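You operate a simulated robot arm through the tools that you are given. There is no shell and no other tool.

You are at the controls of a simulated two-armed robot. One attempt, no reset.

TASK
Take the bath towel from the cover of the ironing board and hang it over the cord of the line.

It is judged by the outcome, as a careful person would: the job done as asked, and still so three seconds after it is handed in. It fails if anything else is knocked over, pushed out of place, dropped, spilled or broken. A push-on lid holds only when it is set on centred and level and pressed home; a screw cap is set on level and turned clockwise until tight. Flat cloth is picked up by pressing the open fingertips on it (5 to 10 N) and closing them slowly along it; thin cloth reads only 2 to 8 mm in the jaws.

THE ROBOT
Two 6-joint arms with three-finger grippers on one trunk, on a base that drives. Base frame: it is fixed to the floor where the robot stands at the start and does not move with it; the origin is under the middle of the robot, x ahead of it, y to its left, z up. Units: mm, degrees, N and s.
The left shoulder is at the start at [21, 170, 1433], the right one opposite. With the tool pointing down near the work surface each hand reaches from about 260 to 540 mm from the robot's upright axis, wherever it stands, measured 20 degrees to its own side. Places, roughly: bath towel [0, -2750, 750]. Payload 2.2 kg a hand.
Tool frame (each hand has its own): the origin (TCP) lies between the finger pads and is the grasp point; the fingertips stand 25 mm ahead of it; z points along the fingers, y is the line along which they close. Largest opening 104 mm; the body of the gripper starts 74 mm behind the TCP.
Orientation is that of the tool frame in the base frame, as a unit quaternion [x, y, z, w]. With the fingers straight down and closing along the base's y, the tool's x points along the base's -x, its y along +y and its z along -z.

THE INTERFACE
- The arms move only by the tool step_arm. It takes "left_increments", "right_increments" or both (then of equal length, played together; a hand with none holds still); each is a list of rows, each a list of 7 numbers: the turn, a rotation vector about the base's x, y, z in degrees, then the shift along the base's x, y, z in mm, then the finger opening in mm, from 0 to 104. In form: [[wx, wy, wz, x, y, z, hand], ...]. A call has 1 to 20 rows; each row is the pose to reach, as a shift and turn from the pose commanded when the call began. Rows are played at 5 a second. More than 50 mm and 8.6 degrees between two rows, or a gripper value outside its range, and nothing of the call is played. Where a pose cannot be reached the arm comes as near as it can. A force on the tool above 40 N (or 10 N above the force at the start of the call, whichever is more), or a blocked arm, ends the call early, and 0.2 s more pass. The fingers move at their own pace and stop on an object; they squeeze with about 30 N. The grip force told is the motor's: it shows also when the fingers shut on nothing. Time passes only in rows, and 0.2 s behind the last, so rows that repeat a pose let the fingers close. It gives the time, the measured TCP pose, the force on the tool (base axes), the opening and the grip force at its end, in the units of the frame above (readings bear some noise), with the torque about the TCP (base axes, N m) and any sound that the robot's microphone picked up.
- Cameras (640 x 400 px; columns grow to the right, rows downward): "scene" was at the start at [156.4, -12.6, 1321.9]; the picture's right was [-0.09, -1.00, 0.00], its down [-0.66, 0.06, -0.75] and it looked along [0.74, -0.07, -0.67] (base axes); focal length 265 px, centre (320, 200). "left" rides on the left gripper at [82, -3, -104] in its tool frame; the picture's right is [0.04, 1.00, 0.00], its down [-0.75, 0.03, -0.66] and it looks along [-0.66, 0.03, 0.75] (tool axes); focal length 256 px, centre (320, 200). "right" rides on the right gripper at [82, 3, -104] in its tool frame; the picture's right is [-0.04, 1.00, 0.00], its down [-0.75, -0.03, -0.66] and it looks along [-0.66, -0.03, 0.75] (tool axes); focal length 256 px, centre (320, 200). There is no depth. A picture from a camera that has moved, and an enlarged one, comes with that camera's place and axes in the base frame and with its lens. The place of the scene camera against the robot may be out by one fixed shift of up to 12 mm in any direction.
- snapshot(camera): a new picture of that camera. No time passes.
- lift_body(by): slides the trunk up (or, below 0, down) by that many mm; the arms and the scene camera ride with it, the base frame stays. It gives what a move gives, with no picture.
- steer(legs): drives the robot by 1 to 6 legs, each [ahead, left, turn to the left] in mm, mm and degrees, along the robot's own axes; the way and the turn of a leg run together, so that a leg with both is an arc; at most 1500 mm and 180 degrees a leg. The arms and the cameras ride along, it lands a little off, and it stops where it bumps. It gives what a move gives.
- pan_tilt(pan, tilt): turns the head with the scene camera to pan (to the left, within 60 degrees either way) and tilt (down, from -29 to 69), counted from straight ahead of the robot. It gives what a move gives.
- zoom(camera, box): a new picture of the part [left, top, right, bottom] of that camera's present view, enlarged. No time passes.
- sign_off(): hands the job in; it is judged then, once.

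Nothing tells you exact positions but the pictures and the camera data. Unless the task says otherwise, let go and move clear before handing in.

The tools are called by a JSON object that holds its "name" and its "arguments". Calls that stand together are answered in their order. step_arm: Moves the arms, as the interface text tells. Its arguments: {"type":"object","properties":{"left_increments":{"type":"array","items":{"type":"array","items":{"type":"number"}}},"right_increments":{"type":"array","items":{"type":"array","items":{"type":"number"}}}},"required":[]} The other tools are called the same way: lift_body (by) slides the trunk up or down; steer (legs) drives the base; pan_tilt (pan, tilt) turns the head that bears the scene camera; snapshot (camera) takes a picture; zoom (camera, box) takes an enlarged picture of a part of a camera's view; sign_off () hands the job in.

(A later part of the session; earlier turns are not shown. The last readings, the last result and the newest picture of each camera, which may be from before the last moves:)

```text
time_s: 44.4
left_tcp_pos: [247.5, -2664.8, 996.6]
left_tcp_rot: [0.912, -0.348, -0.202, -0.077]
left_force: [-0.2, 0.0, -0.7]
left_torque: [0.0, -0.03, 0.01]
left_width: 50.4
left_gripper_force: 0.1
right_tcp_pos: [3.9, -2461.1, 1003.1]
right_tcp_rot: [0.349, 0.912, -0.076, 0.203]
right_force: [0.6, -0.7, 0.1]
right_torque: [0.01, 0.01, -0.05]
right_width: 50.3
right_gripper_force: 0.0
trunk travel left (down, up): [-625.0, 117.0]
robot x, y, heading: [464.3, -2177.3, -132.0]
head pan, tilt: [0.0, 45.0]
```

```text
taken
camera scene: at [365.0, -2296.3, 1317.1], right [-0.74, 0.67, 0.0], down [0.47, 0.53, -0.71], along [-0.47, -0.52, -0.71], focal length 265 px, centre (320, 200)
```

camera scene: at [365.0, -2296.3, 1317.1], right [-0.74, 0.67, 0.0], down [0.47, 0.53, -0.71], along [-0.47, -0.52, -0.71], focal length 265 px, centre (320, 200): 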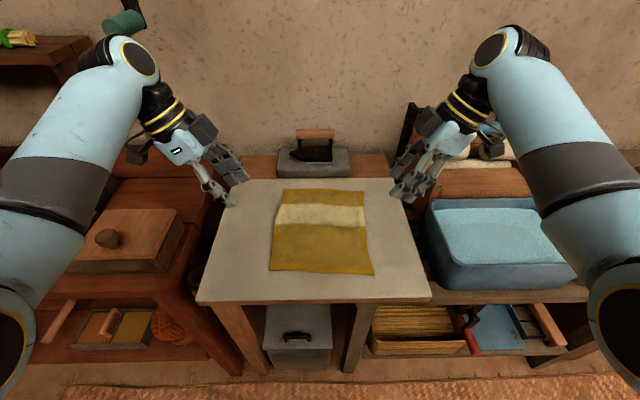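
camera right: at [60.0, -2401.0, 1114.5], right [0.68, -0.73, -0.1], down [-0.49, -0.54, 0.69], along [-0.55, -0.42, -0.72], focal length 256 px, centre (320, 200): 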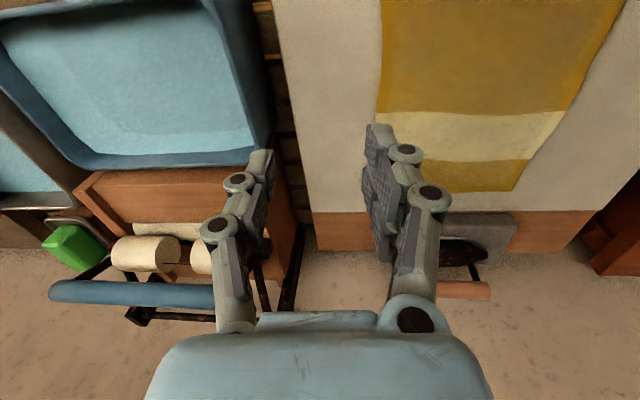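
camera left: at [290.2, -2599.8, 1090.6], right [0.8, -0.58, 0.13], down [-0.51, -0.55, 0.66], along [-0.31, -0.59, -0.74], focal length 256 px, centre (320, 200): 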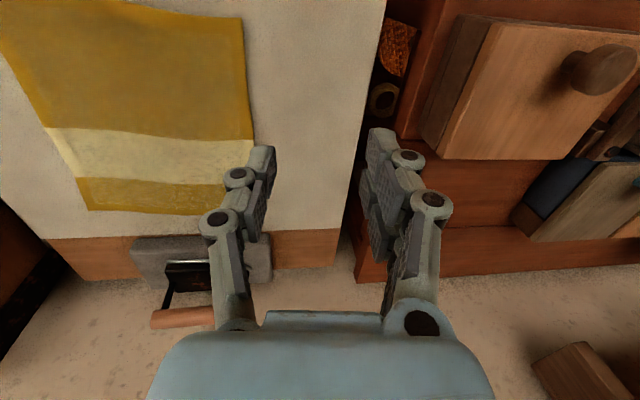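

Both hands are tilted and turned exactly as commanded. Now I'll move them slowly over the two grip points inside the towel's front edge.

{"name": "step_arm", "arguments": {"left_increments": [[0, 0, 0, -7, 6, 0, 46], [0, 0, 0, -13, 12, 0, 46], [0, 0, 0, -20, 18, 0, 46], [0, 0, 0, -26, 24, 0, 46], [0, 0, 0, -33, 30, 0, 46], [0, 0, 0, -39, 36, 0, 46], [0, 0, 0, -46, 42, 0, 46], [0, 0, 0, -52, 48, 0, 46], [0, 0, 0, -59, 54, 0, 46], [0, 0, 0, -65, 60, 0, 46], [0, 0, 0, -65, 60, 0, 46]], "right_increments": [[0, 0, 0, 6, -2, 0, 46], [0, 0, 0, 11, -5, 0, 46], [0, 0, 0, 17, -7, 0, 46], [0, 0, 0, 22, -10, 0, 46], [0, 0, 0, 28, -12, 0, 46], [0, 0, 0, 34, -14, 0, 46], [0, 0, 0, 39, -17, 0, 46], [0, 0, 0, 45, -19, 0, 46], [0, 0, 0, 50, -22, 0, 46], [0, 0, 0, 56, -24, 0, 46], [0, 0, 0, 56, -24, 0, 46]]}}

{"name": "snapshot", "arguments": {"camera": "scene"}}

{"name": "snapshot", "arguments": {"camera": "left"}}

{"name": "snapshot", "arguments": {"camera": "right"}}

```text
time_s: 46.8
left_tcp_pos: [181.5, -2605.3, 996.5]
left_tcp_rot: [0.912, -0.349, -0.201, -0.078]
left_force: [0.2, 0.0, 0.7]
left_torque: [0.0, 0.01, 0.0]
left_width: 46.1
left_gripper_force: 0.0
right_tcp_pos: [59.9, -2485.6, 1002.4]
right_tcp_rot: [0.35, 0.911, -0.077, 0.203]
right_force: [0.2, -0.3, 0.3]
right_torque: [0.0, -0.03, -0.01]
right_width: 45.9
right_gripper_force: 0.0
trunk travel left (down, up): [-625.0, 117.0]
robot x, y, heading: [465.9, -2178.4, -132.0]
head pan, tilt: [0.0, 45.0]
```

```text
taken
camera scene: at [365.1, -2296.4, 1317.1], right [-0.74, 0.67, 0.0], down [0.47, 0.53, -0.71], along [-0.47, -0.52, -0.71], focal length 265 px, centre (320, 200)
```

scene: 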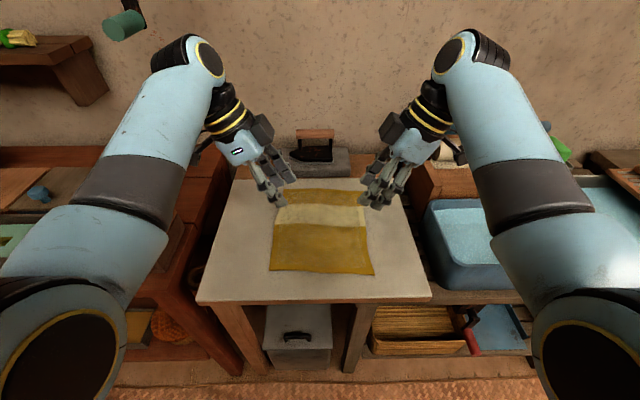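

```text
taken
camera left: at [271.2, -2681.2, 1055.8], right [-0.64, -0.77, -0.02], down [-0.32, 0.25, 0.91], along [-0.7, 0.59, -0.41], focal length 256 px, centre (320, 200)
```

left: 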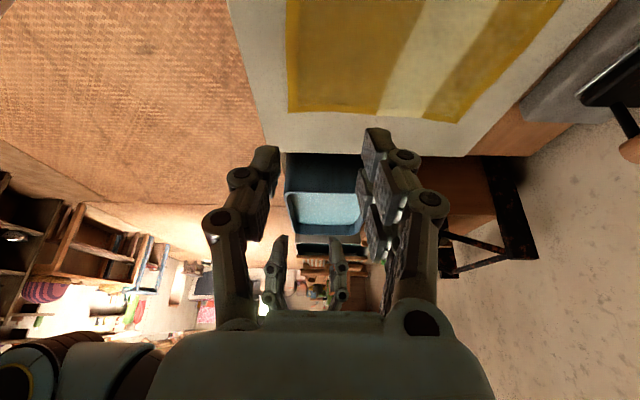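

```text
taken
camera right: at [-25.5, -2405.3, 1062.4], right [0.69, 0.72, 0.02], down [0.28, -0.29, 0.91], along [0.66, -0.63, -0.41], focal length 256 px, centre (320, 200)
```

right: 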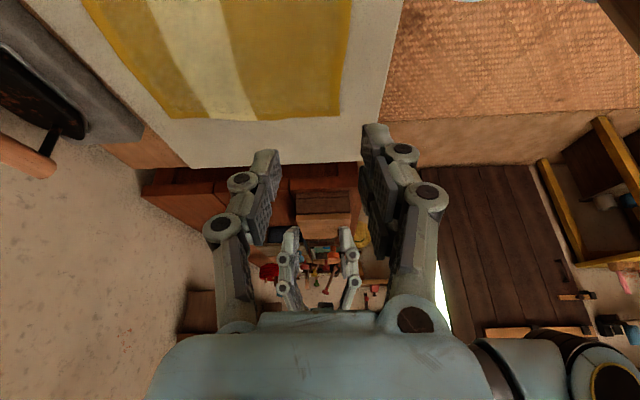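

Both hands are over the front edge. The different views agree best with the cloth at z ≈ 765. I'll correct slightly sideways, then lower the trunk 170 mm and check.

{"name": "step_arm", "arguments": {"left_increments": [[0, 0, 0, 5, -1, 0, 46], [0, 0, 0, 10, -1, 0, 46], [0, 0, 0, 10, -1, 0, 46]], "right_increments": [[0, 0, 0, 4, -1, -3, 46], [0, 0, 0, 8, -3, -6, 46], [0, 0, 0, 8, -3, -6, 46]]}}

{"name": "lift_body", "arguments": {"by": -170}}

{"name": "snapshot", "arguments": {"camera": "scene"}}

{"name": "snapshot", "arguments": {"camera": "left"}}

{"name": "snapshot", "arguments": {"camera": "right"}}

```text
time_s: 47.6
left_tcp_pos: [192.3, -2604.5, 996.4]
left_tcp_rot: [0.912, -0.349, -0.202, -0.077]
left_force: [-0.6, -0.1, -0.2]
left_torque: [0.04, 0.01, -0.03]
left_width: 46.0
left_gripper_force: 0.1
right_tcp_pos: [68.1, -2488.1, 996.9]
right_tcp_rot: [0.35, 0.912, -0.076, 0.202]
right_force: [0.4, 0.6, 0.4]
right_torque: [0.01, -0.03, 0.0]
right_width: 46.0
right_gripper_force: 0.2
trunk travel left (down, up): [-625.0, 117.0]
robot x, y, heading: [464.1, -2179.1, -131.8]
head pan, tilt: [0.0, 45.0]
```

```text
time_s: 49.6
left_tcp_pos: [192.4, -2606.4, 826.2]
left_tcp_rot: [0.912, -0.349, -0.202, -0.079]
left_force: [-0.3, -0.5, -0.2]
left_torque: [0.02, 0.0, 0.04]
left_width: 45.9
left_gripper_force: 0.0
right_tcp_pos: [68.8, -2488.1, 827.1]
right_tcp_rot: [0.349, 0.912, -0.077, 0.202]
right_force: [0.1, 1.3, 0.2]
right_torque: [-0.03, 0.0, 0.01]
right_width: 45.9
right_gripper_force: 0.1
trunk travel left (down, up): [-455.0, 287.0]
robot x, y, heading: [460.7, -2178.5, -131.9]
head pan, tilt: [0.0, 45.0]
```

```text
taken
camera scene: at [363.6, -2298.0, 1145.2], right [-0.74, 0.67, 0.0], down [0.47, 0.53, -0.71], along [-0.47, -0.53, -0.71], focal length 265 px, centre (320, 200)
```

scene: 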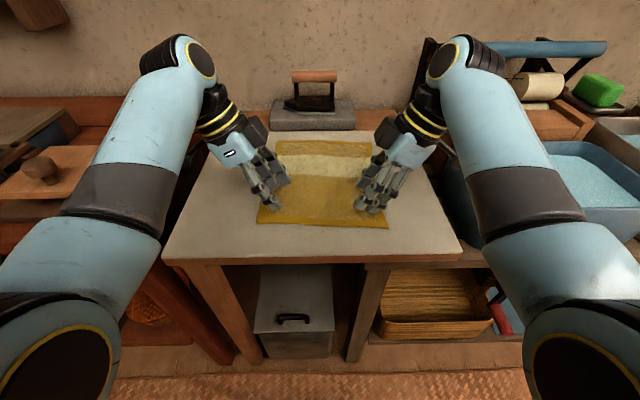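

```text
taken
camera left: at [281.4, -2682.4, 885.8], right [-0.64, -0.77, -0.02], down [-0.32, 0.25, 0.91], along [-0.7, 0.59, -0.41], focal length 256 px, centre (320, 200)
```

left: 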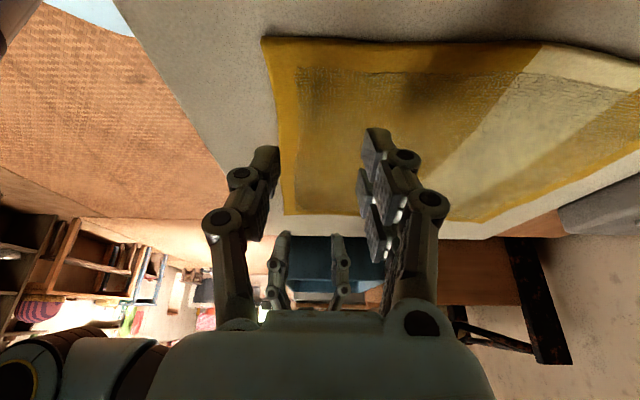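

```text
taken
camera right: at [-17.5, -2407.8, 886.9], right [0.69, 0.72, 0.02], down [0.28, -0.29, 0.91], along [0.66, -0.63, -0.41], focal length 256 px, centre (320, 200)
```

right: 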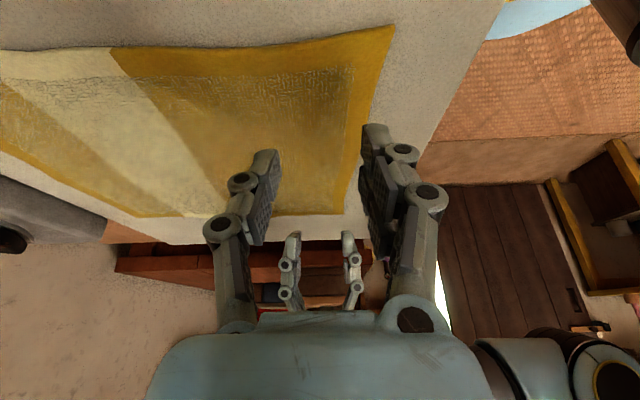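

I'm about 35 mm above the cloth, and the fingers line up some 31 mm inside the front edge. I'll take one look at the cord from this lower height to fix its place, then descend.

{"name": "pan_tilt", "arguments": {"pan": 0, "tilt": 0}}

{"name": "snapshot", "arguments": {"camera": "scene"}}

{"name": "pan_tilt", "arguments": {"pan": 0, "tilt": 45}}

{"name": "step_arm", "arguments": {"left_increments": [[0, 0, 0, -4, -4, -8, 46], [0, 0, 0, -4, -4, -15, 46], [0, 0, 0, -4, -4, -22, 46], [0, 0, 0, -4, -4, -28, 46], [0, 0, 0, -4, -4, -32, 46], [0, 0, 0, -4, -4, -32, 46]], "right_increments": [[0, 0, 0, -4, -4, -8, 46], [0, 0, 0, -4, -4, -15, 46], [0, 0, 0, -4, -4, -22, 46], [0, 0, 0, -4, -4, -29, 46], [0, 0, 0, -4, -4, -33, 46], [0, 0, 0, -4, -4, -33, 46]]}}

{"name": "snapshot", "arguments": {"camera": "left"}}

{"name": "snapshot", "arguments": {"camera": "right"}}

```text
time_s: 50.7
left_tcp_pos: [192.4, -2606.1, 826.7]
left_tcp_rot: [0.912, -0.349, -0.202, -0.079]
left_force: [-1.2, -0.5, 0.2]
left_torque: [-0.01, 0.01, 0.0]
left_width: 45.7
left_gripper_force: 0.1
right_tcp_pos: [68.4, -2488.9, 827.1]
right_tcp_rot: [0.35, 0.911, -0.076, 0.204]
right_force: [0.1, 0.6, -0.3]
right_torque: [0.03, -0.01, 0.0]
right_width: 46.2
right_gripper_force: 0.0
trunk travel left (down, up): [-455.0, 287.0]
robot x, y, heading: [467.6, -2177.6, -132.1]
head pan, tilt: [0.0, 0.0]
```

```text
taken
camera scene: at [357.6, -2304.6, 1216.0], right [-0.74, 0.67, 0.0], down [0.0, 0.0, -1.0], along [-0.67, -0.74, 0.0], focal length 265 px, centre (320, 200)
```

scene: 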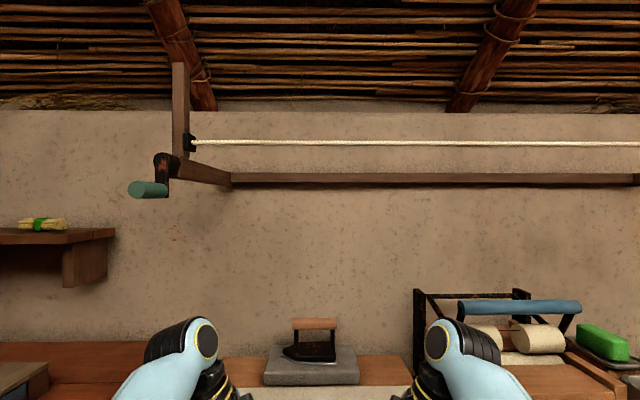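

```text
time_s: 51.8
left_tcp_pos: [192.3, -2606.6, 827.1]
left_tcp_rot: [0.911, -0.35, -0.202, -0.079]
left_force: [-0.3, 0.3, -0.8]
left_torque: [0.0, 0.02, 0.01]
left_width: 45.8
left_gripper_force: 0.0
right_tcp_pos: [67.7, -2487.6, 826.1]
right_tcp_rot: [0.35, 0.912, -0.076, 0.202]
right_force: [-0.2, 0.0, 0.3]
right_torque: [-0.03, 0.0, -0.03]
right_width: 46.1
right_gripper_force: 0.1
trunk travel left (down, up): [-455.0, 287.0]
robot x, y, heading: [467.7, -2179.3, -132.2]
head pan, tilt: [0.0, 45.0]
```

```text
time_s: 53.2
left_tcp_pos: [187.8, -2608.7, 795.4]
left_tcp_rot: [0.912, -0.349, -0.202, -0.077]
left_force: [-0.2, 1.1, 3.1]
left_torque: [-0.08, 0.06, -0.03]
left_width: 46.2
left_gripper_force: 0.6
right_tcp_pos: [62.8, -2493.9, 793.9]
right_tcp_rot: [0.35, 0.911, -0.077, 0.202]
right_force: [-0.1, -0.3, 7.0]
right_torque: [0.21, -0.11, 0.04]
right_width: 47.3
right_gripper_force: 1.1
trunk travel left (down, up): [-455.0, 287.0]
robot x, y, heading: [464.4, -2179.5, -132.3]
head pan, tilt: [0.0, 45.0]
```

```text
taken
camera left: at [276.8, -2685.5, 853.9], right [-0.64, -0.77, -0.02], down [-0.32, 0.25, 0.91], along [-0.7, 0.59, -0.41], focal length 256 px, centre (320, 200)
```

left: 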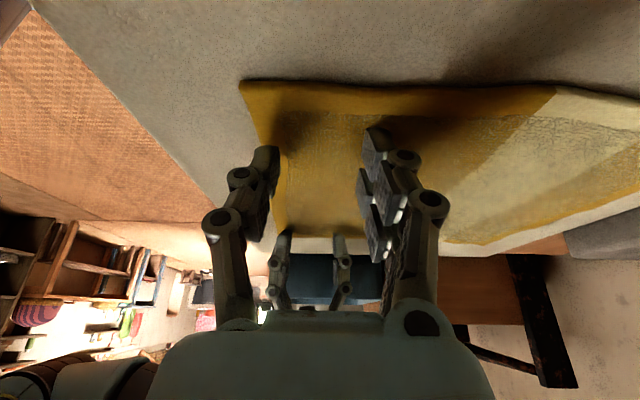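

```text
taken
camera right: at [-22.6, -2412.0, 854.1], right [0.7, 0.72, 0.02], down [0.28, -0.29, 0.91], along [0.66, -0.63, -0.41], focal length 256 px, centre (320, 200)
```

right: 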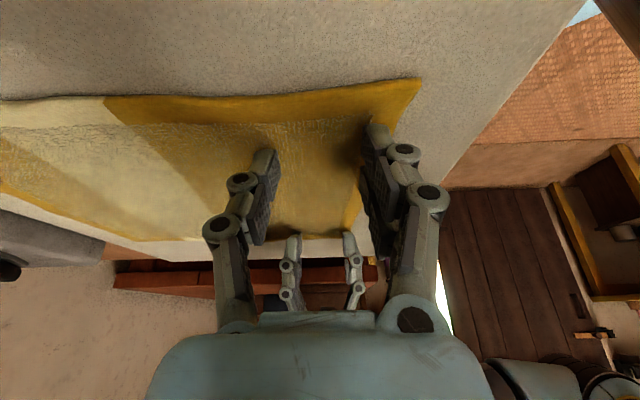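

Contact is made: 3 N on the left and 7 N on the right. I'll press the left a little more and close both slowly along the cloth.

{"name": "step_arm", "arguments": {"left_increments": [[0, 0, 0, 0, 0, -1, 46], [0, 0, 0, 0, 0, -1.5, 44], [0, 0, 0, 0, 0, -1.5, 41], [0, 0, 0, 0, 0, -1.5, 38], [0, 0, 0, 0, 0, -1.5, 35], [0, 0, 0, 0, 0, -1.5, 32], [0, 0, 0, 0, 0, -1.5, 29], [0, 0, 0, 0, 0, -1.5, 26]], "right_increments": [[0, 0, 0, 0, 0, 0, 46], [0, 0, 0, 0, 0, -0.5, 44], [0, 0, 0, 0, 0, -0.5, 41], [0, 0, 0, 0, 0, -0.5, 38], [0, 0, 0, 0, 0, -0.5, 35], [0, 0, 0, 0, 0, -0.5, 32], [0, 0, 0, 0, 0, -0.5, 29], [0, 0, 0, 0, 0, -0.5, 26]]}}

{"name": "snapshot", "arguments": {"camera": "left"}}

{"name": "snapshot", "arguments": {"camera": "right"}}

```text
time_s: 55.0
left_tcp_pos: [189.0, -2609.5, 793.0]
left_tcp_rot: [0.912, -0.349, -0.202, -0.077]
left_force: [-1.7, -2.6, 11.1]
left_torque: [-0.3, 0.13, -0.05]
left_width: 28.6
left_gripper_force: 1.5
right_tcp_pos: [64.6, -2491.0, 792.8]
right_tcp_rot: [0.35, 0.912, -0.077, 0.203]
right_force: [2.1, 0.7, 7.6]
right_torque: [0.19, -0.13, -0.05]
right_width: 29.5
right_gripper_force: 1.7
trunk travel left (down, up): [-455.0, 287.0]
robot x, y, heading: [464.3, -2175.9, -132.5]
head pan, tilt: [0.0, 45.0]
```

```text
taken
camera left: at [277.2, -2685.4, 853.1], right [-0.64, -0.77, -0.02], down [-0.32, 0.25, 0.91], along [-0.7, 0.59, -0.41], focal length 256 px, centre (320, 200)
```

left: 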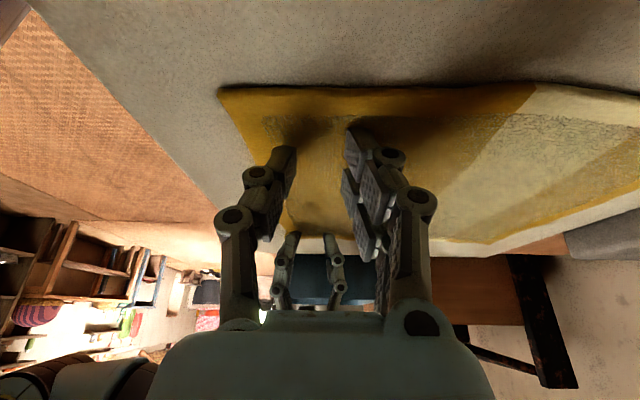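

```text
taken
camera right: at [-21.5, -2411.4, 853.0], right [0.69, 0.72, 0.02], down [0.28, -0.29, 0.91], along [0.66, -0.63, -0.41], focal length 256 px, centre (320, 200)
```

right: 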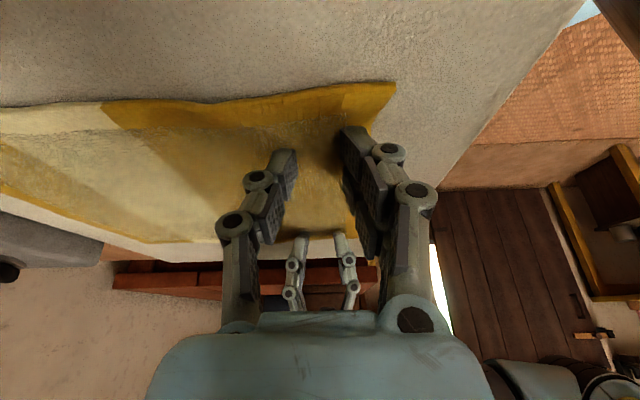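

The fingers are sliding along the cloth and starting to gather it. I'll continue closing slowly.

{"name": "step_arm", "arguments": {"left_increments": [[0, 0, 0, 0, 0, 0, 24], [0, 0, 0, 0, 0, 0, 21], [0, 0, 0, 0, 0, 0, 18], [0, 0, 0, 0, 0, 0, 15], [0, 0, 0, 0, 0, 0, 12], [0, 0, 0, 0, 0, 0, 9], [0, 0, 0, 0, 0, 0, 6], [0, 0, 0, 0, 0, 0, 3], [0, 0, 0, 0, 0, 0, 0], [0, 0, 0, 0, 0, 0, 0], [0, 0, 0, 0, 0, 0, 0]], "right_increments": [[0, 0, 0, 0, 0, -0.5, 24], [0, 0, 0, 0, 0, -0.5, 21], [0, 0, 0, 0, 0, -0.5, 18], [0, 0, 0, 0, 0, -0.5, 15], [0, 0, 0, 0, 0, -0.5, 12], [0, 0, 0, 0, 0, -0.5, 9], [0, 0, 0, 0, 0, -0.5, 6], [0, 0, 0, 0, 0, -0.5, 3], [0, 0, 0, 0, 0, -0.5, 0], [0, 0, 0, 0, 0, -0.5, 0], [0, 0, 0, 0, 0, -0.5, 0]]}}

{"name": "snapshot", "arguments": {"camera": "left"}}

{"name": "snapshot", "arguments": {"camera": "right"}}

{"name": "zoom", "arguments": {"camera": "scene", "box": [200, 120, 440, 270]}}

```text
time_s: 57.4
left_tcp_pos: [187.9, -2608.9, 794.0]
left_tcp_rot: [0.912, -0.349, -0.202, -0.079]
left_force: [1.0, 0.2, 9.2]
left_torque: [-0.13, -0.08, 0.03]
left_width: 0.0
left_gripper_force: 28.2
right_tcp_pos: [64.7, -2491.3, 792.4]
right_tcp_rot: [0.35, 0.912, -0.076, 0.202]
right_force: [-0.8, 1.2, 4.2]
right_torque: [0.08, 0.07, 0.02]
right_width: 1.1
right_gripper_force: 29.2
trunk travel left (down, up): [-455.0, 287.0]
robot x, y, heading: [465.7, -2175.8, -132.2]
head pan, tilt: [0.0, 45.0]
```

```text
taken
camera left: at [277.4, -2685.2, 852.6], right [-0.64, -0.77, -0.02], down [-0.32, 0.25, 0.91], along [-0.7, 0.59, -0.41], focal length 256 px, centre (320, 200)
```

left: 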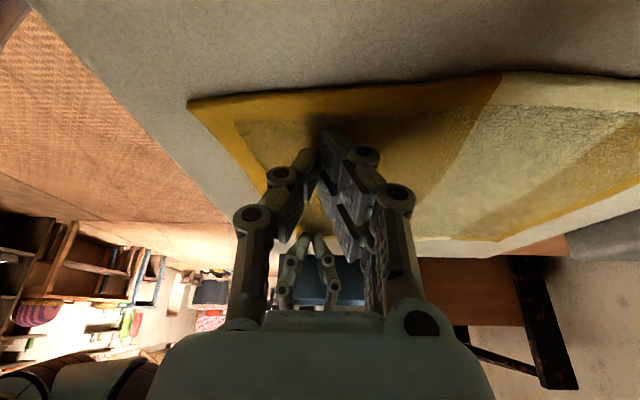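

```text
taken
camera right: at [-21.3, -2410.8, 852.7], right [0.69, 0.72, 0.02], down [0.28, -0.29, 0.91], along [0.66, -0.63, -0.41], focal length 256 px, centre (320, 200)
```

right: 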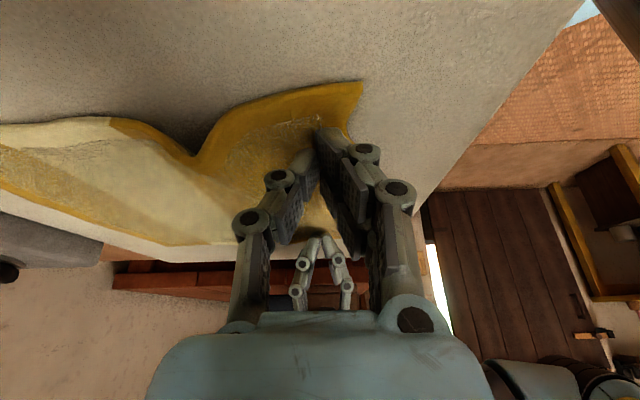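

```text
2.67 times, centred on (320, 195) of scene
camera zoom: at [364.1, -2297.3, 1145.3], right [-0.74, 0.67, 0.0], down [0.47, 0.52, -0.71], along [-0.47, -0.53, -0.71], focal length 706 px, centre (320, 213)
```

zoom: 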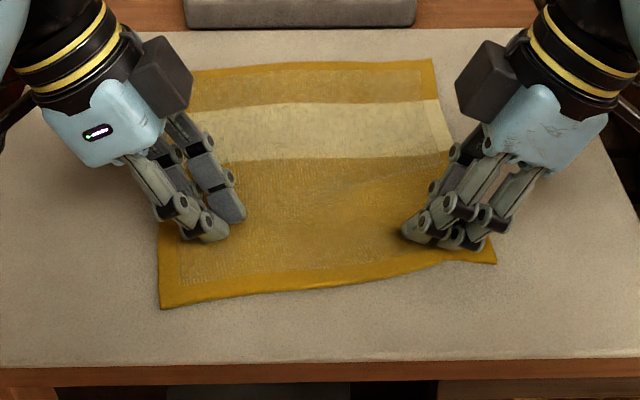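

The cloth slipped: the left closed on nothing and the right barely so. The torques show that on each hand only one finger was really pressing. I'll lift off, open, and look again before a better balanced try.

{"name": "step_arm", "arguments": {"left_increments": [[0, 0, 0, 0, 0, 0, 20], [0, 0, 0, 0, 0, 0, 46], [0, 0, 0, 0, 0, 8, 46], [0, 0, 0, 0, 0, 16, 46], [0, 0, 0, 0, 0, 25, 46], [0, 0, 0, 0, 0, 25, 46]], "right_increments": [[0, 0, 0, 0, 0, 0, 20], [0, 0, 0, 0, 0, 0, 46], [0, 0, 0, 0, 0, 8, 46], [0, 0, 0, 0, 0, 16, 46], [0, 0, 0, 0, 0, 25, 46], [0, 0, 0, 0, 0, 25, 46]]}}

{"name": "snapshot", "arguments": {"camera": "left"}}

{"name": "snapshot", "arguments": {"camera": "right"}}

{"name": "zoom", "arguments": {"camera": "scene", "box": [200, 120, 440, 270]}}

{"name": "zoom", "arguments": {"camera": "left", "box": [200, 80, 440, 230]}}

```text
time_s: 58.8
left_tcp_pos: [188.1, -2611.2, 817.9]
left_tcp_rot: [0.912, -0.349, -0.202, -0.078]
left_force: [0.1, -0.2, -0.7]
left_torque: [-0.02, -0.01, 0.01]
left_width: 46.1
left_gripper_force: 0.0
right_tcp_pos: [66.2, -2492.7, 817.6]
right_tcp_rot: [0.35, 0.911, -0.077, 0.203]
right_force: [0.7, -0.3, -0.3]
right_torque: [-0.03, -0.01, -0.01]
right_width: 46.0
right_gripper_force: 0.2
trunk travel left (down, up): [-455.0, 287.0]
robot x, y, heading: [463.2, -2176.0, -131.9]
head pan, tilt: [0.0, 45.0]
```

```text
taken
camera left: at [278.1, -2686.8, 877.3], right [-0.64, -0.77, -0.02], down [-0.32, 0.25, 0.91], along [-0.7, 0.59, -0.41], focal length 256 px, centre (320, 200)
```

left: 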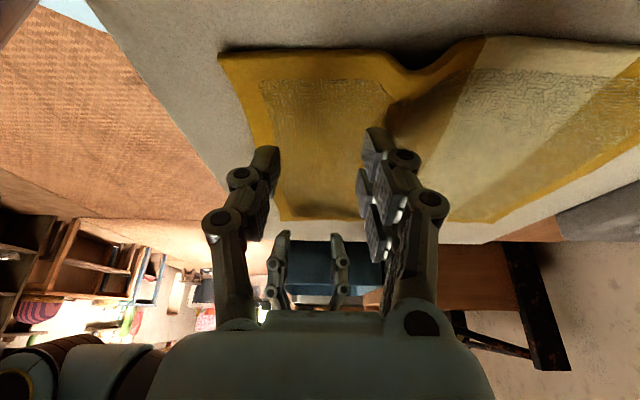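

```text
taken
camera right: at [-20.5, -2411.4, 877.9], right [0.69, 0.72, 0.02], down [0.28, -0.3, 0.91], along [0.66, -0.63, -0.41], focal length 256 px, centre (320, 200)
```

right: 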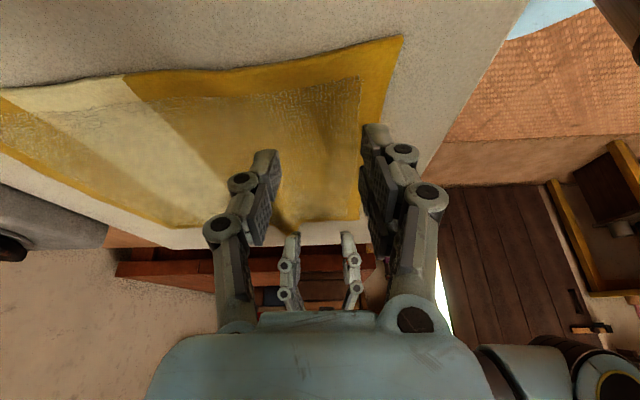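

```text
2.67 times, centred on (320, 195) of scene
camera zoom: at [363.4, -2298.1, 1145.1], right [-0.74, 0.67, 0.0], down [0.47, 0.53, -0.71], along [-0.47, -0.52, -0.71], focal length 706 px, centre (320, 213)
```

zoom: 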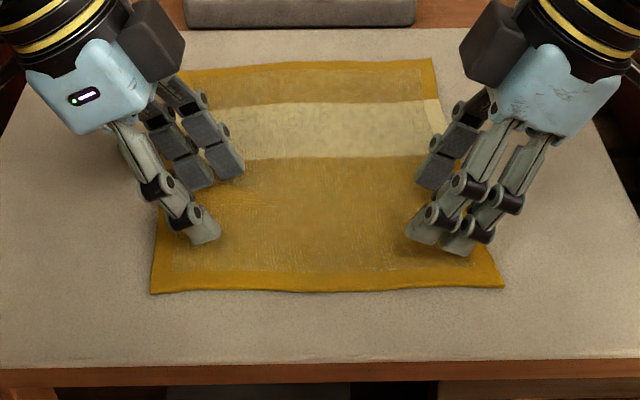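

```text
2.67 times, centred on (320, 155) of left
camera zoom: at [278.1, -2686.8, 877.3], right [-0.64, -0.77, -0.02], down [-0.32, 0.25, 0.91], along [-0.7, 0.59, -0.41], focal length 683 px, centre (320, 320)
```

zoom: 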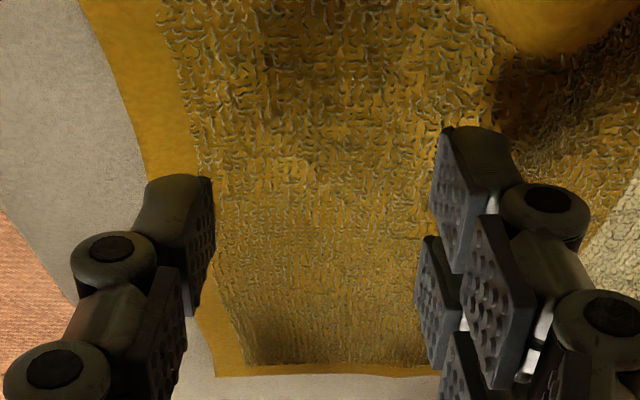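

The gripper has two fingers on one side and one on the other, so with the inward tilt one side touches first. I'll pitch each hand about 6° to even that out, re-centre over the front edge, and come down gently.

{"name": "step_arm", "arguments": {"left_increments": [[-0.9, 0.8, 0, 2, 3, 0, 46], [-1.8, 1.6, 0, 4, 6, 0, 46], [-2.7, 2.4, 0, 6, 9, 0, 46], [-3.6, 3.2, 0, 7, 12, 0, 46], [-4.5, 4.0, 0, 8, 15, 0, 46], [-4.5, 4.0, 0, 8, 15, -7, 46], [-4.5, 4.0, 0, 8, 15, -14, 46], [-4.5, 4.0, 0, 8, 15, -20, 46], [-4.5, 4.0, 0, 8, 15, -24, 46], [-4.5, 4.0, 0, 8, 15, -24, 46]], "right_increments": [[0.9, -0.8, 0, 1, 0, 0, 46], [1.8, -1.6, 0, 2, -1, 0, 46], [2.7, -2.4, 0, 3, -1, 0, 46], [3.6, -3.2, 0, 4, -1, 0, 46], [4.5, -4.0, 0, 5, -2, 0, 46], [4.5, -4.0, 0, 5, -2, -7, 46], [4.5, -4.0, 0, 5, -2, -14, 46], [4.5, -4.0, 0, 5, -2, -20, 46], [4.5, -4.0, 0, 5, -2, -24, 46], [4.5, -4.0, 0, 5, -2, -24, 46]]}}

{"name": "snapshot", "arguments": {"camera": "left"}}

{"name": "snapshot", "arguments": {"camera": "right"}}

```text
time_s: 61.0
left_tcp_pos: [198.1, -2601.8, 797.1]
left_tcp_rot: [0.907, -0.36, -0.218, -0.026]
left_force: [-1.1, 0.3, 0.2]
left_torque: [0.0, 0.03, 0.01]
left_width: 46.1
left_gripper_force: 0.0
right_tcp_pos: [69.7, -2495.1, 793.0]
right_tcp_rot: [0.359, 0.906, -0.028, 0.221]
right_force: [-0.4, -0.6, 0.9]
right_torque: [0.01, 0.0, -0.01]
right_width: 46.0
right_gripper_force: 0.0
trunk travel left (down, up): [-455.0, 287.0]
robot x, y, heading: [469.9, -2182.0, -131.8]
head pan, tilt: [0.0, 45.0]
```

```text
taken
camera left: at [291.6, -2672.6, 855.5], right [-0.64, -0.77, 0.09], down [-0.26, 0.33, 0.91], along [-0.73, 0.55, -0.41], focal length 256 px, centre (320, 200)
```

left: 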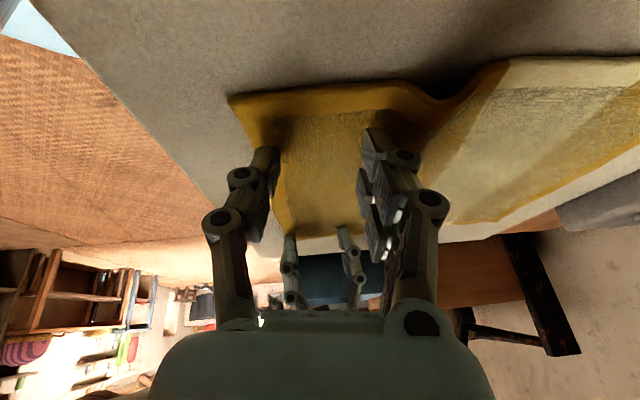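

```text
taken
camera right: at [-20.2, -2418.9, 853.1], right [0.69, 0.71, 0.12], down [0.22, -0.37, 0.91], along [0.69, -0.6, -0.41], focal length 256 px, centre (320, 200)
```

right: 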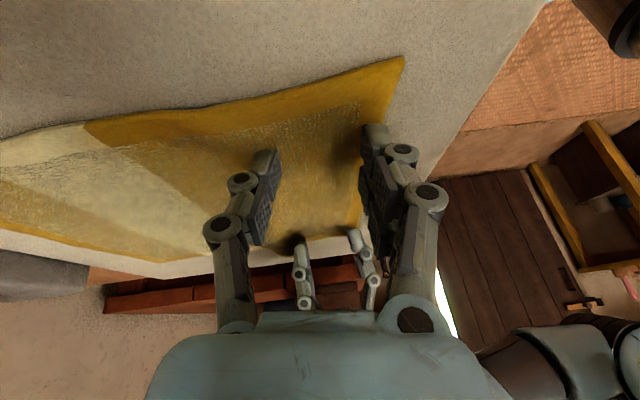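

Hands are poised just above the cloth, inside the edge. Now I'll creep down to contact.

{"name": "step_arm", "arguments": {"left_increments": [[0, 0, 0, 0, 0, -1.5, 46], [0, 0, 0, 0, 0, -3, 46], [0, 0, 0, 0, 0, -4.5, 46], [0, 0, 0, 0, 0, -4.5, 46]], "right_increments": [[0, 0, 0, 0, 0, -1, 46], [0, 0, 0, 0, 0, -2, 46], [0, 0, 0, 0, 0, -3, 46], [0, 0, 0, 0, 0, -3, 46]]}}

```text
time_s: 62.0
left_tcp_pos: [197.8, -2600.3, 792.1]
left_tcp_rot: [0.907, -0.359, -0.217, -0.025]
left_force: [0.1, 0.8, 11.1]
left_torque: [-0.05, -0.03, -0.04]
left_width: 46.1
left_gripper_force: 2.3
right_tcp_pos: [70.7, -2494.6, 792.2]
right_tcp_rot: [0.358, 0.906, -0.03, 0.221]
right_force: [-0.8, -1.4, 12.4]
right_torque: [-0.1, 0.08, 0.03]
right_width: 46.9
right_gripper_force: 0.4
trunk travel left (down, up): [-455.0, 287.0]
robot x, y, heading: [463.7, -2178.3, -132.0]
head pan, tilt: [0.0, 45.0]
```

The load is now balanced between the fingers, at about 11–12 N. I'll close slowly.

{"name": "step_arm", "arguments": {"left_increments": [[0, 0, 0, 0, 0, 0.3, 44], [0, 0, 0, 0, 0, 0.3, 42], [0, 0, 0, 0, 0, 0.3, 40], [0, 0, 0, 0, 0, 0.3, 38], [0, 0, 0, 0, 0, 0.3, 36], [0, 0, 0, 0, 0, 0.3, 34], [0, 0, 0, 0, 0, 0.3, 32], [0, 0, 0, 0, 0, 0.3, 30], [0, 0, 0, 0, 0, 0.3, 28], [0, 0, 0, 0, 0, 0.3, 26]], "right_increments": [[0, 0, 0, 0, 0, 0.5, 44], [0, 0, 0, 0, 0, 0.5, 42], [0, 0, 0, 0, 0, 0.5, 40], [0, 0, 0, 0, 0, 0.5, 38], [0, 0, 0, 0, 0, 0.5, 36], [0, 0, 0, 0, 0, 0.5, 34], [0, 0, 0, 0, 0, 0.5, 32], [0, 0, 0, 0, 0, 0.5, 30], [0, 0, 0, 0, 0, 0.5, 28], [0, 0, 0, 0, 0, 0.5, 26]]}}

{"name": "snapshot", "arguments": {"camera": "left"}}

{"name": "snapshot", "arguments": {"camera": "right"}}

```text
time_s: 64.2
left_tcp_pos: [200.5, -2599.8, 791.3]
left_tcp_rot: [0.907, -0.36, -0.217, -0.026]
left_force: [-0.8, 0.6, 7.5]
left_torque: [-0.02, 0.02, 0.01]
left_width: 29.0
left_gripper_force: 0.0
right_tcp_pos: [70.9, -2493.3, 791.4]
right_tcp_rot: [0.361, 0.905, -0.03, 0.221]
right_force: [1.1, -0.4, 8.6]
right_torque: [0.1, -0.06, 0.0]
right_width: 26.9
right_gripper_force: 0.0
trunk travel left (down, up): [-455.0, 287.0]
robot x, y, heading: [463.0, -2177.2, -131.8]
head pan, tilt: [0.0, 45.0]
```

```text
taken
camera left: at [293.5, -2670.7, 850.0], right [-0.64, -0.77, 0.09], down [-0.26, 0.33, 0.91], along [-0.72, 0.55, -0.41], focal length 256 px, centre (320, 200)
```

left: 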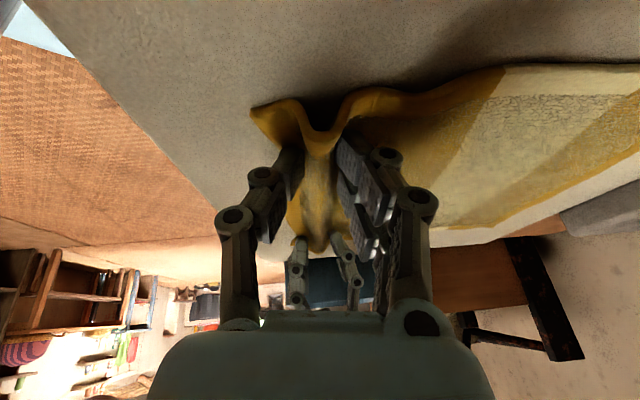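

```text
taken
camera right: at [-19.2, -2417.9, 851.2], right [0.69, 0.71, 0.12], down [0.22, -0.37, 0.91], along [0.69, -0.6, -0.41], focal length 256 px, centre (320, 200)
```

right: 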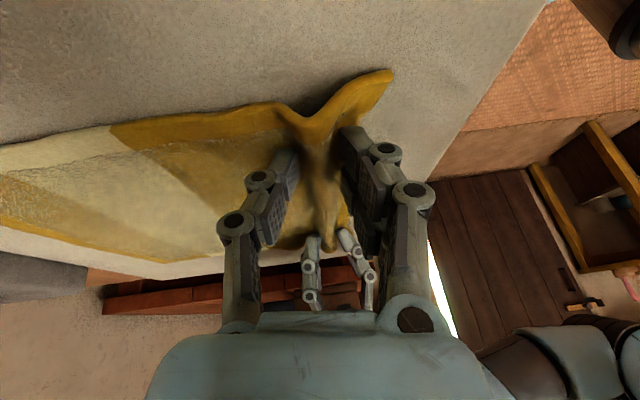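

A fold of cloth is now standing up between the fingers of both hands. I'll keep closing until they grip it.

{"name": "step_arm", "arguments": {"left_increments": [[0, 0, 0, 0, 0, 0, 24], [0, 0, 0, 0, 0, 0, 22], [0, 0, 0, 0, 0, 0, 20], [0, 0, 0, 0, 0, 0, 18], [0, 0, 0, 0, 0, 0, 16], [0, 0, 0, 0, 0, 0, 14], [0, 0, 0, 0, 0, 0, 12], [0, 0, 0, 0, 0, 0, 10], [0, 0, 0, 0, 0, 0, 8], [0, 0, 0, 0, 0, 0, 6], [0, 0, 0, 0, 0, 0, 4], [0, 0, 0, 0, 0, 0, 2], [0, 0, 0, 0, 0, 0, 0], [0, 0, 0, 0, 0, 0, 0], [0, 0, 0, 0, 0, 0, 0]], "right_increments": [[0, 0, 0, 0, 0, 0, 24], [0, 0, 0, 0, 0, 0, 22], [0, 0, 0, 0, 0, 0, 20], [0, 0, 0, 0, 0, 0, 18], [0, 0, 0, 0, 0, 0, 16], [0, 0, 0, 0, 0, 0, 14], [0, 0, 0, 0, 0, 0, 12], [0, 0, 0, 0, 0, 0, 10], [0, 0, 0, 0, 0, 0, 8], [0, 0, 0, 0, 0, 0, 6], [0, 0, 0, 0, 0, 0, 4], [0, 0, 0, 0, 0, 0, 2], [0, 0, 0, 0, 0, 0, 0], [0, 0, 0, 0, 0, 0, 0], [0, 0, 0, 0, 0, 0, 0]]}}

{"name": "snapshot", "arguments": {"camera": "left"}}

{"name": "snapshot", "arguments": {"camera": "right"}}

```text
time_s: 67.4
left_tcp_pos: [199.7, -2599.9, 789.4]
left_tcp_rot: [0.908, -0.359, -0.216, -0.026]
left_force: [-3.8, -5.4, 22.1]
left_torque: [-0.47, 0.04, -0.05]
left_width: 9.0
left_gripper_force: 30.3
right_tcp_pos: [71.1, -2492.8, 792.2]
right_tcp_rot: [0.36, 0.906, -0.03, 0.221]
right_force: [0.2, 0.4, 11.1]
right_torque: [0.2, 0.02, -0.03]
right_width: 7.4
right_gripper_force: 29.8
trunk travel left (down, up): [-455.0, 287.0]
robot x, y, heading: [466.5, -2181.9, -132.2]
head pan, tilt: [0.0, 45.0]
```

```text
taken
camera left: at [293.8, -2670.3, 850.0], right [-0.64, -0.77, 0.09], down [-0.26, 0.33, 0.91], along [-0.72, 0.55, -0.41], focal length 256 px, centre (320, 200)
```

left: 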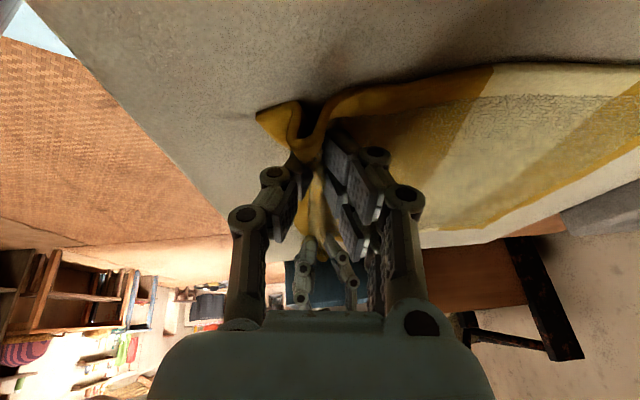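

```text
taken
camera right: at [-19.2, -2417.8, 851.7], right [0.69, 0.71, 0.12], down [0.22, -0.36, 0.91], along [0.69, -0.6, -0.41], focal length 256 px, centre (320, 200)
```

right: 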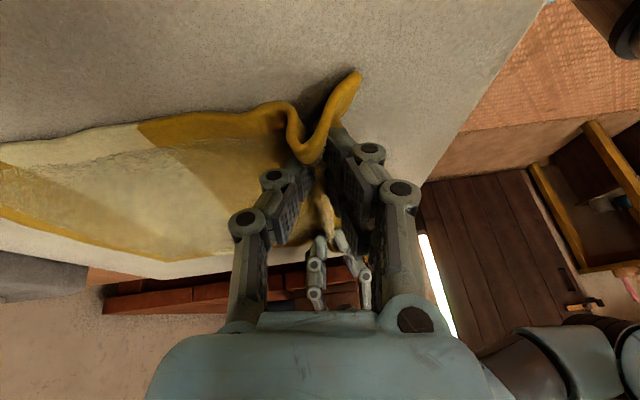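

Both hands hold a fold: 9.0 mm and 7.4 mm in the jaws. I'll lift a little and check that the towel comes along.

{"name": "step_arm", "arguments": {"left_increments": [[0, 0, 0, 0, 0, 8, 0], [0, 0, 0, 0, 0, 16, 0], [0, 0, 0, 0, 0, 28, 0], [0, 0, 0, 0, 0, 40, 0], [0, 0, 0, 0, 0, 50, 0], [0, 0, 0, 0, 0, 60, 0], [0, 0, 0, 0, 0, 60, 0]], "right_increments": [[0, 0, 0, 0, 0, 8, 0], [0, 0, 0, 0, 0, 16, 0], [0, 0, 0, 0, 0, 28, 0], [0, 0, 0, 0, 0, 40, 0], [0, 0, 0, 0, 0, 50, 0], [0, 0, 0, 0, 0, 60, 0], [0, 0, 0, 0, 0, 60, 0]]}}

{"name": "snapshot", "arguments": {"camera": "scene"}}

{"name": "snapshot", "arguments": {"camera": "left"}}

{"name": "snapshot", "arguments": {"camera": "right"}}

```text
time_s: 69.0
left_tcp_pos: [203.6, -2605.1, 847.8]
left_tcp_rot: [0.91, -0.357, -0.211, -0.024]
left_force: [-8.6, 6.9, 0.5]
left_torque: [0.12, 0.16, -0.02]
left_width: 8.6
left_gripper_force: 30.1
right_tcp_pos: [69.2, -2493.7, 852.0]
right_tcp_rot: [0.359, 0.906, -0.028, 0.221]
right_force: [8.1, -7.4, -0.6]
right_torque: [-0.07, -0.15, 0.01]
right_width: 7.4
right_gripper_force: 29.8
trunk travel left (down, up): [-455.0, 287.0]
robot x, y, heading: [468.0, -2179.2, -132.2]
head pan, tilt: [0.0, 45.0]
```

```text
taken
camera scene: at [363.5, -2298.1, 1145.1], right [-0.74, 0.67, 0.0], down [0.47, 0.53, -0.71], along [-0.47, -0.52, -0.71], focal length 265 px, centre (320, 200)
```

scene: 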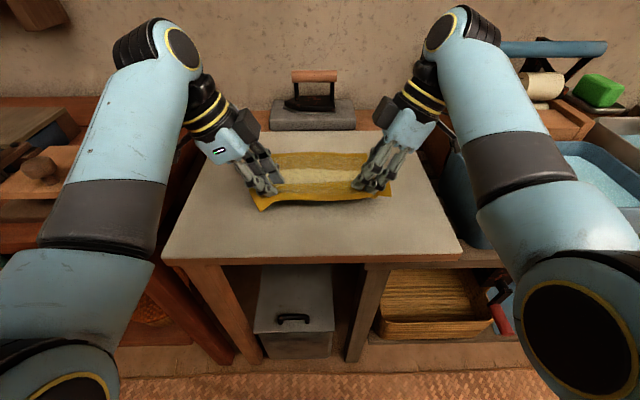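

```text
taken
camera left: at [296.2, -2675.0, 908.0], right [-0.63, -0.77, 0.09], down [-0.27, 0.33, 0.9], along [-0.72, 0.55, -0.42], focal length 256 px, centre (320, 200)
```

left: 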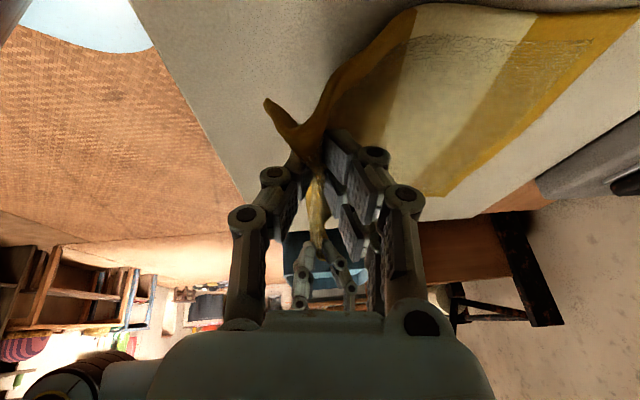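

```text
taken
camera right: at [-21.1, -2417.6, 911.2], right [0.69, 0.71, 0.12], down [0.22, -0.37, 0.91], along [0.69, -0.6, -0.41], focal length 256 px, centre (320, 200)
```

right: 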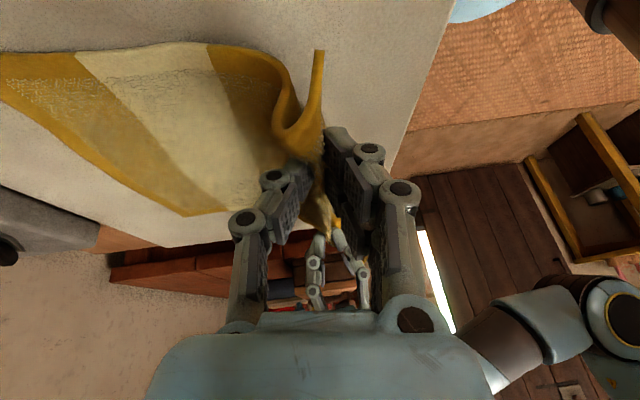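

The towel is lifting with both hands; there's about 11 N of sideways pull between them. I'll relax that by moving the left hand slightly inward, then raise the trunk fully.

{"name": "step_arm", "arguments": {"left_increments": [[0, 0, 0, -2, 2, 0, 0], [0, 0, 0, -4, 3, 0, 0], [0, 0, 0, -6, 5, 0, 0], [0, 0, 0, -6, 5, 0, 0]], "right_increments": [[0, 0, 0, 1, -1, 0, 0], [0, 0, 0, 2, -2, 0, 0], [0, 0, 0, 3, -3, 0, 0], [0, 0, 0, 3, -3, 0, 0]]}}

{"name": "lift_body", "arguments": {"by": 140}}

{"name": "snapshot", "arguments": {"camera": "scene"}}

{"name": "lift_body", "arguments": {"by": 147}}

{"name": "pan_tilt", "arguments": {"pan": 0, "tilt": 30}}

{"name": "snapshot", "arguments": {"camera": "scene"}}

```text
time_s: 70.0
left_tcp_pos: [204.9, -2609.9, 845.4]
left_tcp_rot: [0.912, -0.356, -0.202, -0.019]
left_force: [-8.8, 8.2, -0.4]
left_torque: [0.15, 0.17, 0.03]
left_width: 8.8
left_gripper_force: 29.4
right_tcp_pos: [71.9, -2496.3, 850.2]
right_tcp_rot: [0.36, 0.906, -0.029, 0.221]
right_force: [8.9, -6.9, -0.4]
right_torque: [-0.1, -0.18, 0.0]
right_width: 7.4
right_gripper_force: 30.0
trunk travel left (down, up): [-455.0, 287.0]
robot x, y, heading: [467.3, -2176.4, -131.7]
head pan, tilt: [0.0, 45.0]
```

```text
time_s: 71.7
left_tcp_pos: [200.4, -2608.1, 988.1]
left_tcp_rot: [0.911, -0.356, -0.206, -0.017]
left_force: [-0.8, 1.7, -0.4]
left_torque: [0.03, 0.04, 0.01]
left_width: 9.0
left_gripper_force: 29.5
right_tcp_pos: [72.9, -2498.1, 991.1]
right_tcp_rot: [0.36, 0.906, -0.029, 0.219]
right_force: [1.5, -1.8, -1.0]
right_torque: [0.04, -0.07, 0.03]
right_width: 7.4
right_gripper_force: 29.4
trunk travel left (down, up): [-595.0, 147.0]
robot x, y, heading: [465.2, -2175.4, -131.7]
head pan, tilt: [0.0, 45.0]
```

```text
taken
camera scene: at [364.9, -2296.5, 1286.8], right [-0.74, 0.67, 0.0], down [0.47, 0.53, -0.71], along [-0.47, -0.52, -0.71], focal length 265 px, centre (320, 200)
```

scene: 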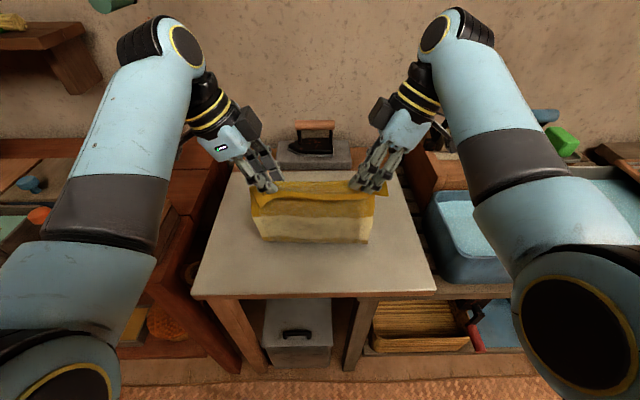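

```text
time_s: 73.4
left_tcp_pos: [199.2, -2607.3, 1134.8]
left_tcp_rot: [0.911, -0.358, -0.206, -0.018]
left_force: [-1.7, 1.3, 0.6]
left_torque: [0.01, 0.04, 0.0]
left_width: 9.1
left_gripper_force: 29.8
right_tcp_pos: [72.1, -2497.8, 1137.3]
right_tcp_rot: [0.36, 0.906, -0.028, 0.221]
right_force: [1.2, -1.8, -0.4]
right_torque: [0.03, -0.06, 0.03]
right_width: 7.5
right_gripper_force: 29.8
trunk travel left (down, up): [-742.0, 0.0]
robot x, y, heading: [462.5, -2175.0, -132.0]
head pan, tilt: [0.0, 45.0]
```

```text
time_s: 74.2
left_tcp_pos: [201.0, -2607.3, 1136.0]
left_tcp_rot: [0.911, -0.357, -0.206, -0.017]
left_force: [-1.1, 0.7, -0.2]
left_torque: [0.05, 0.01, 0.0]
left_width: 9.0
left_gripper_force: 30.1
right_tcp_pos: [72.3, -2496.9, 1137.9]
right_tcp_rot: [0.36, 0.906, -0.028, 0.221]
right_force: [1.6, -2.1, 0.2]
right_torque: [-0.01, -0.08, 0.03]
right_width: 7.4
right_gripper_force: 30.1
trunk travel left (down, up): [-742.0, 0.0]
robot x, y, heading: [464.0, -2179.9, -132.1]
head pan, tilt: [0.0, 30.0]
```

```text
taken
camera scene: at [359.2, -2302.8, 1456.7], right [-0.74, 0.67, 0.0], down [0.34, 0.37, -0.87], along [-0.58, -0.64, -0.5], focal length 265 px, centre (320, 200)
```

scene: 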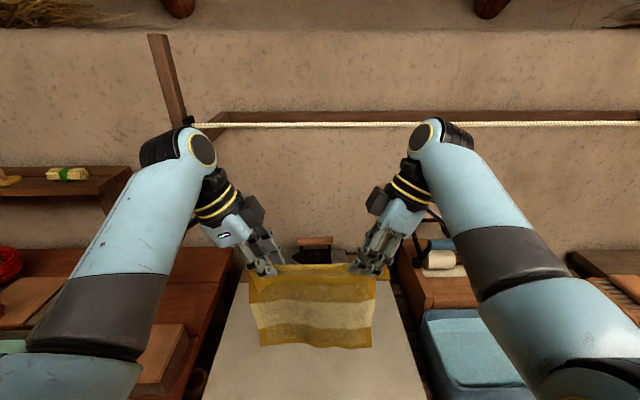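

The towel hangs nicely from both hands by its front edge. From two camera heights the cord comes out at z ≈ 1327, about 676 mm ahead of my axis. Next I'll raise both hands slowly, above the cord's level but well in front of it.

{"name": "step_arm", "arguments": {"left_increments": [[0, 0, 0, 0, 0, 10, 0], [0, 0, 0, 0, 0, 20, 0], [0, 0, 0, 0, 0, 30, 0], [0, 0, 0, 0, 0, 40, 0], [0, 0, 0, 0, 0, 50, 0], [0, 0, 0, 0, 0, 60, 0], [0, 0, 0, 0, 0, 70, 0], [0, 0, 0, 0, 0, 80, 0], [0, 0, 0, 0, 0, 90, 0], [0, 0, 0, 0, 0, 100, 0], [0, 0, 0, 0, 0, 110, 0], [0, 0, 0, 0, 0, 120, 0], [0, 0, 0, 0, 0, 130, 0], [0, 0, 0, 0, 0, 130, 0]], "right_increments": [[0, 0, 0, 0, 0, 10, 0], [0, 0, 0, 0, 0, 20, 0], [0, 0, 0, 0, 0, 30, 0], [0, 0, 0, 0, 0, 40, 0], [0, 0, 0, 0, 0, 50, 0], [0, 0, 0, 0, 0, 60, 0], [0, 0, 0, 0, 0, 70, 0], [0, 0, 0, 0, 0, 80, 0], [0, 0, 0, 0, 0, 90, 0], [0, 0, 0, 0, 0, 100, 0], [0, 0, 0, 0, 0, 110, 0], [0, 0, 0, 0, 0, 120, 0], [0, 0, 0, 0, 0, 128, 0], [0, 0, 0, 0, 0, 128, 0]]}}

{"name": "snapshot", "arguments": {"camera": "scene"}}

```text
time_s: 77.2
left_tcp_pos: [169.8, -2608.6, 1238.6]
left_tcp_rot: [0.907, -0.358, -0.218, -0.027]
left_force: [-0.4, 0.4, 0.2]
left_torque: [-0.02, 0.0, 0.05]
left_width: 9.2
left_gripper_force: 30.4
left hand out of reach, approached as far as the arm can: row 9, 10, 11, 12, 13, 14
right_tcp_pos: [49.7, -2541.7, 1225.8]
right_tcp_rot: [0.36, 0.906, -0.029, 0.221]
right_force: [-0.3, -0.5, -1.2]
right_torque: [0.05, -0.08, 0.02]
right_width: 7.4
right_gripper_force: 30.1
right hand out of reach, approached as far as the arm can: row 5, 6, 7, 8, 9, 10, 11, 12, 13, 14
trunk travel left (down, up): [-742.0, 0.0]
robot x, y, heading: [464.3, -2179.8, -131.8]
head pan, tilt: [0.0, 30.0]
```

```text
taken
camera scene: at [359.1, -2303.0, 1456.8], right [-0.74, 0.67, 0.0], down [0.34, 0.37, -0.87], along [-0.58, -0.64, -0.5], focal length 265 px, centre (320, 200)
```

scene: 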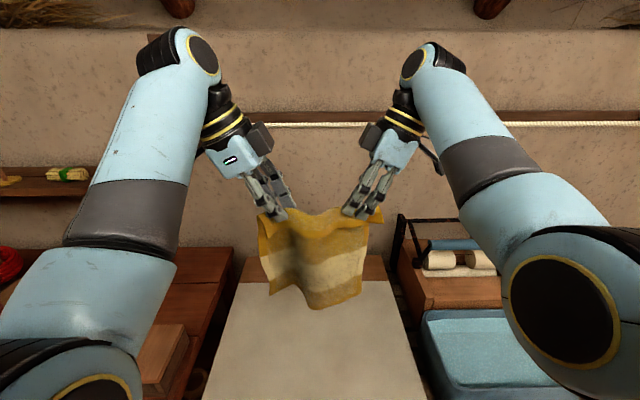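

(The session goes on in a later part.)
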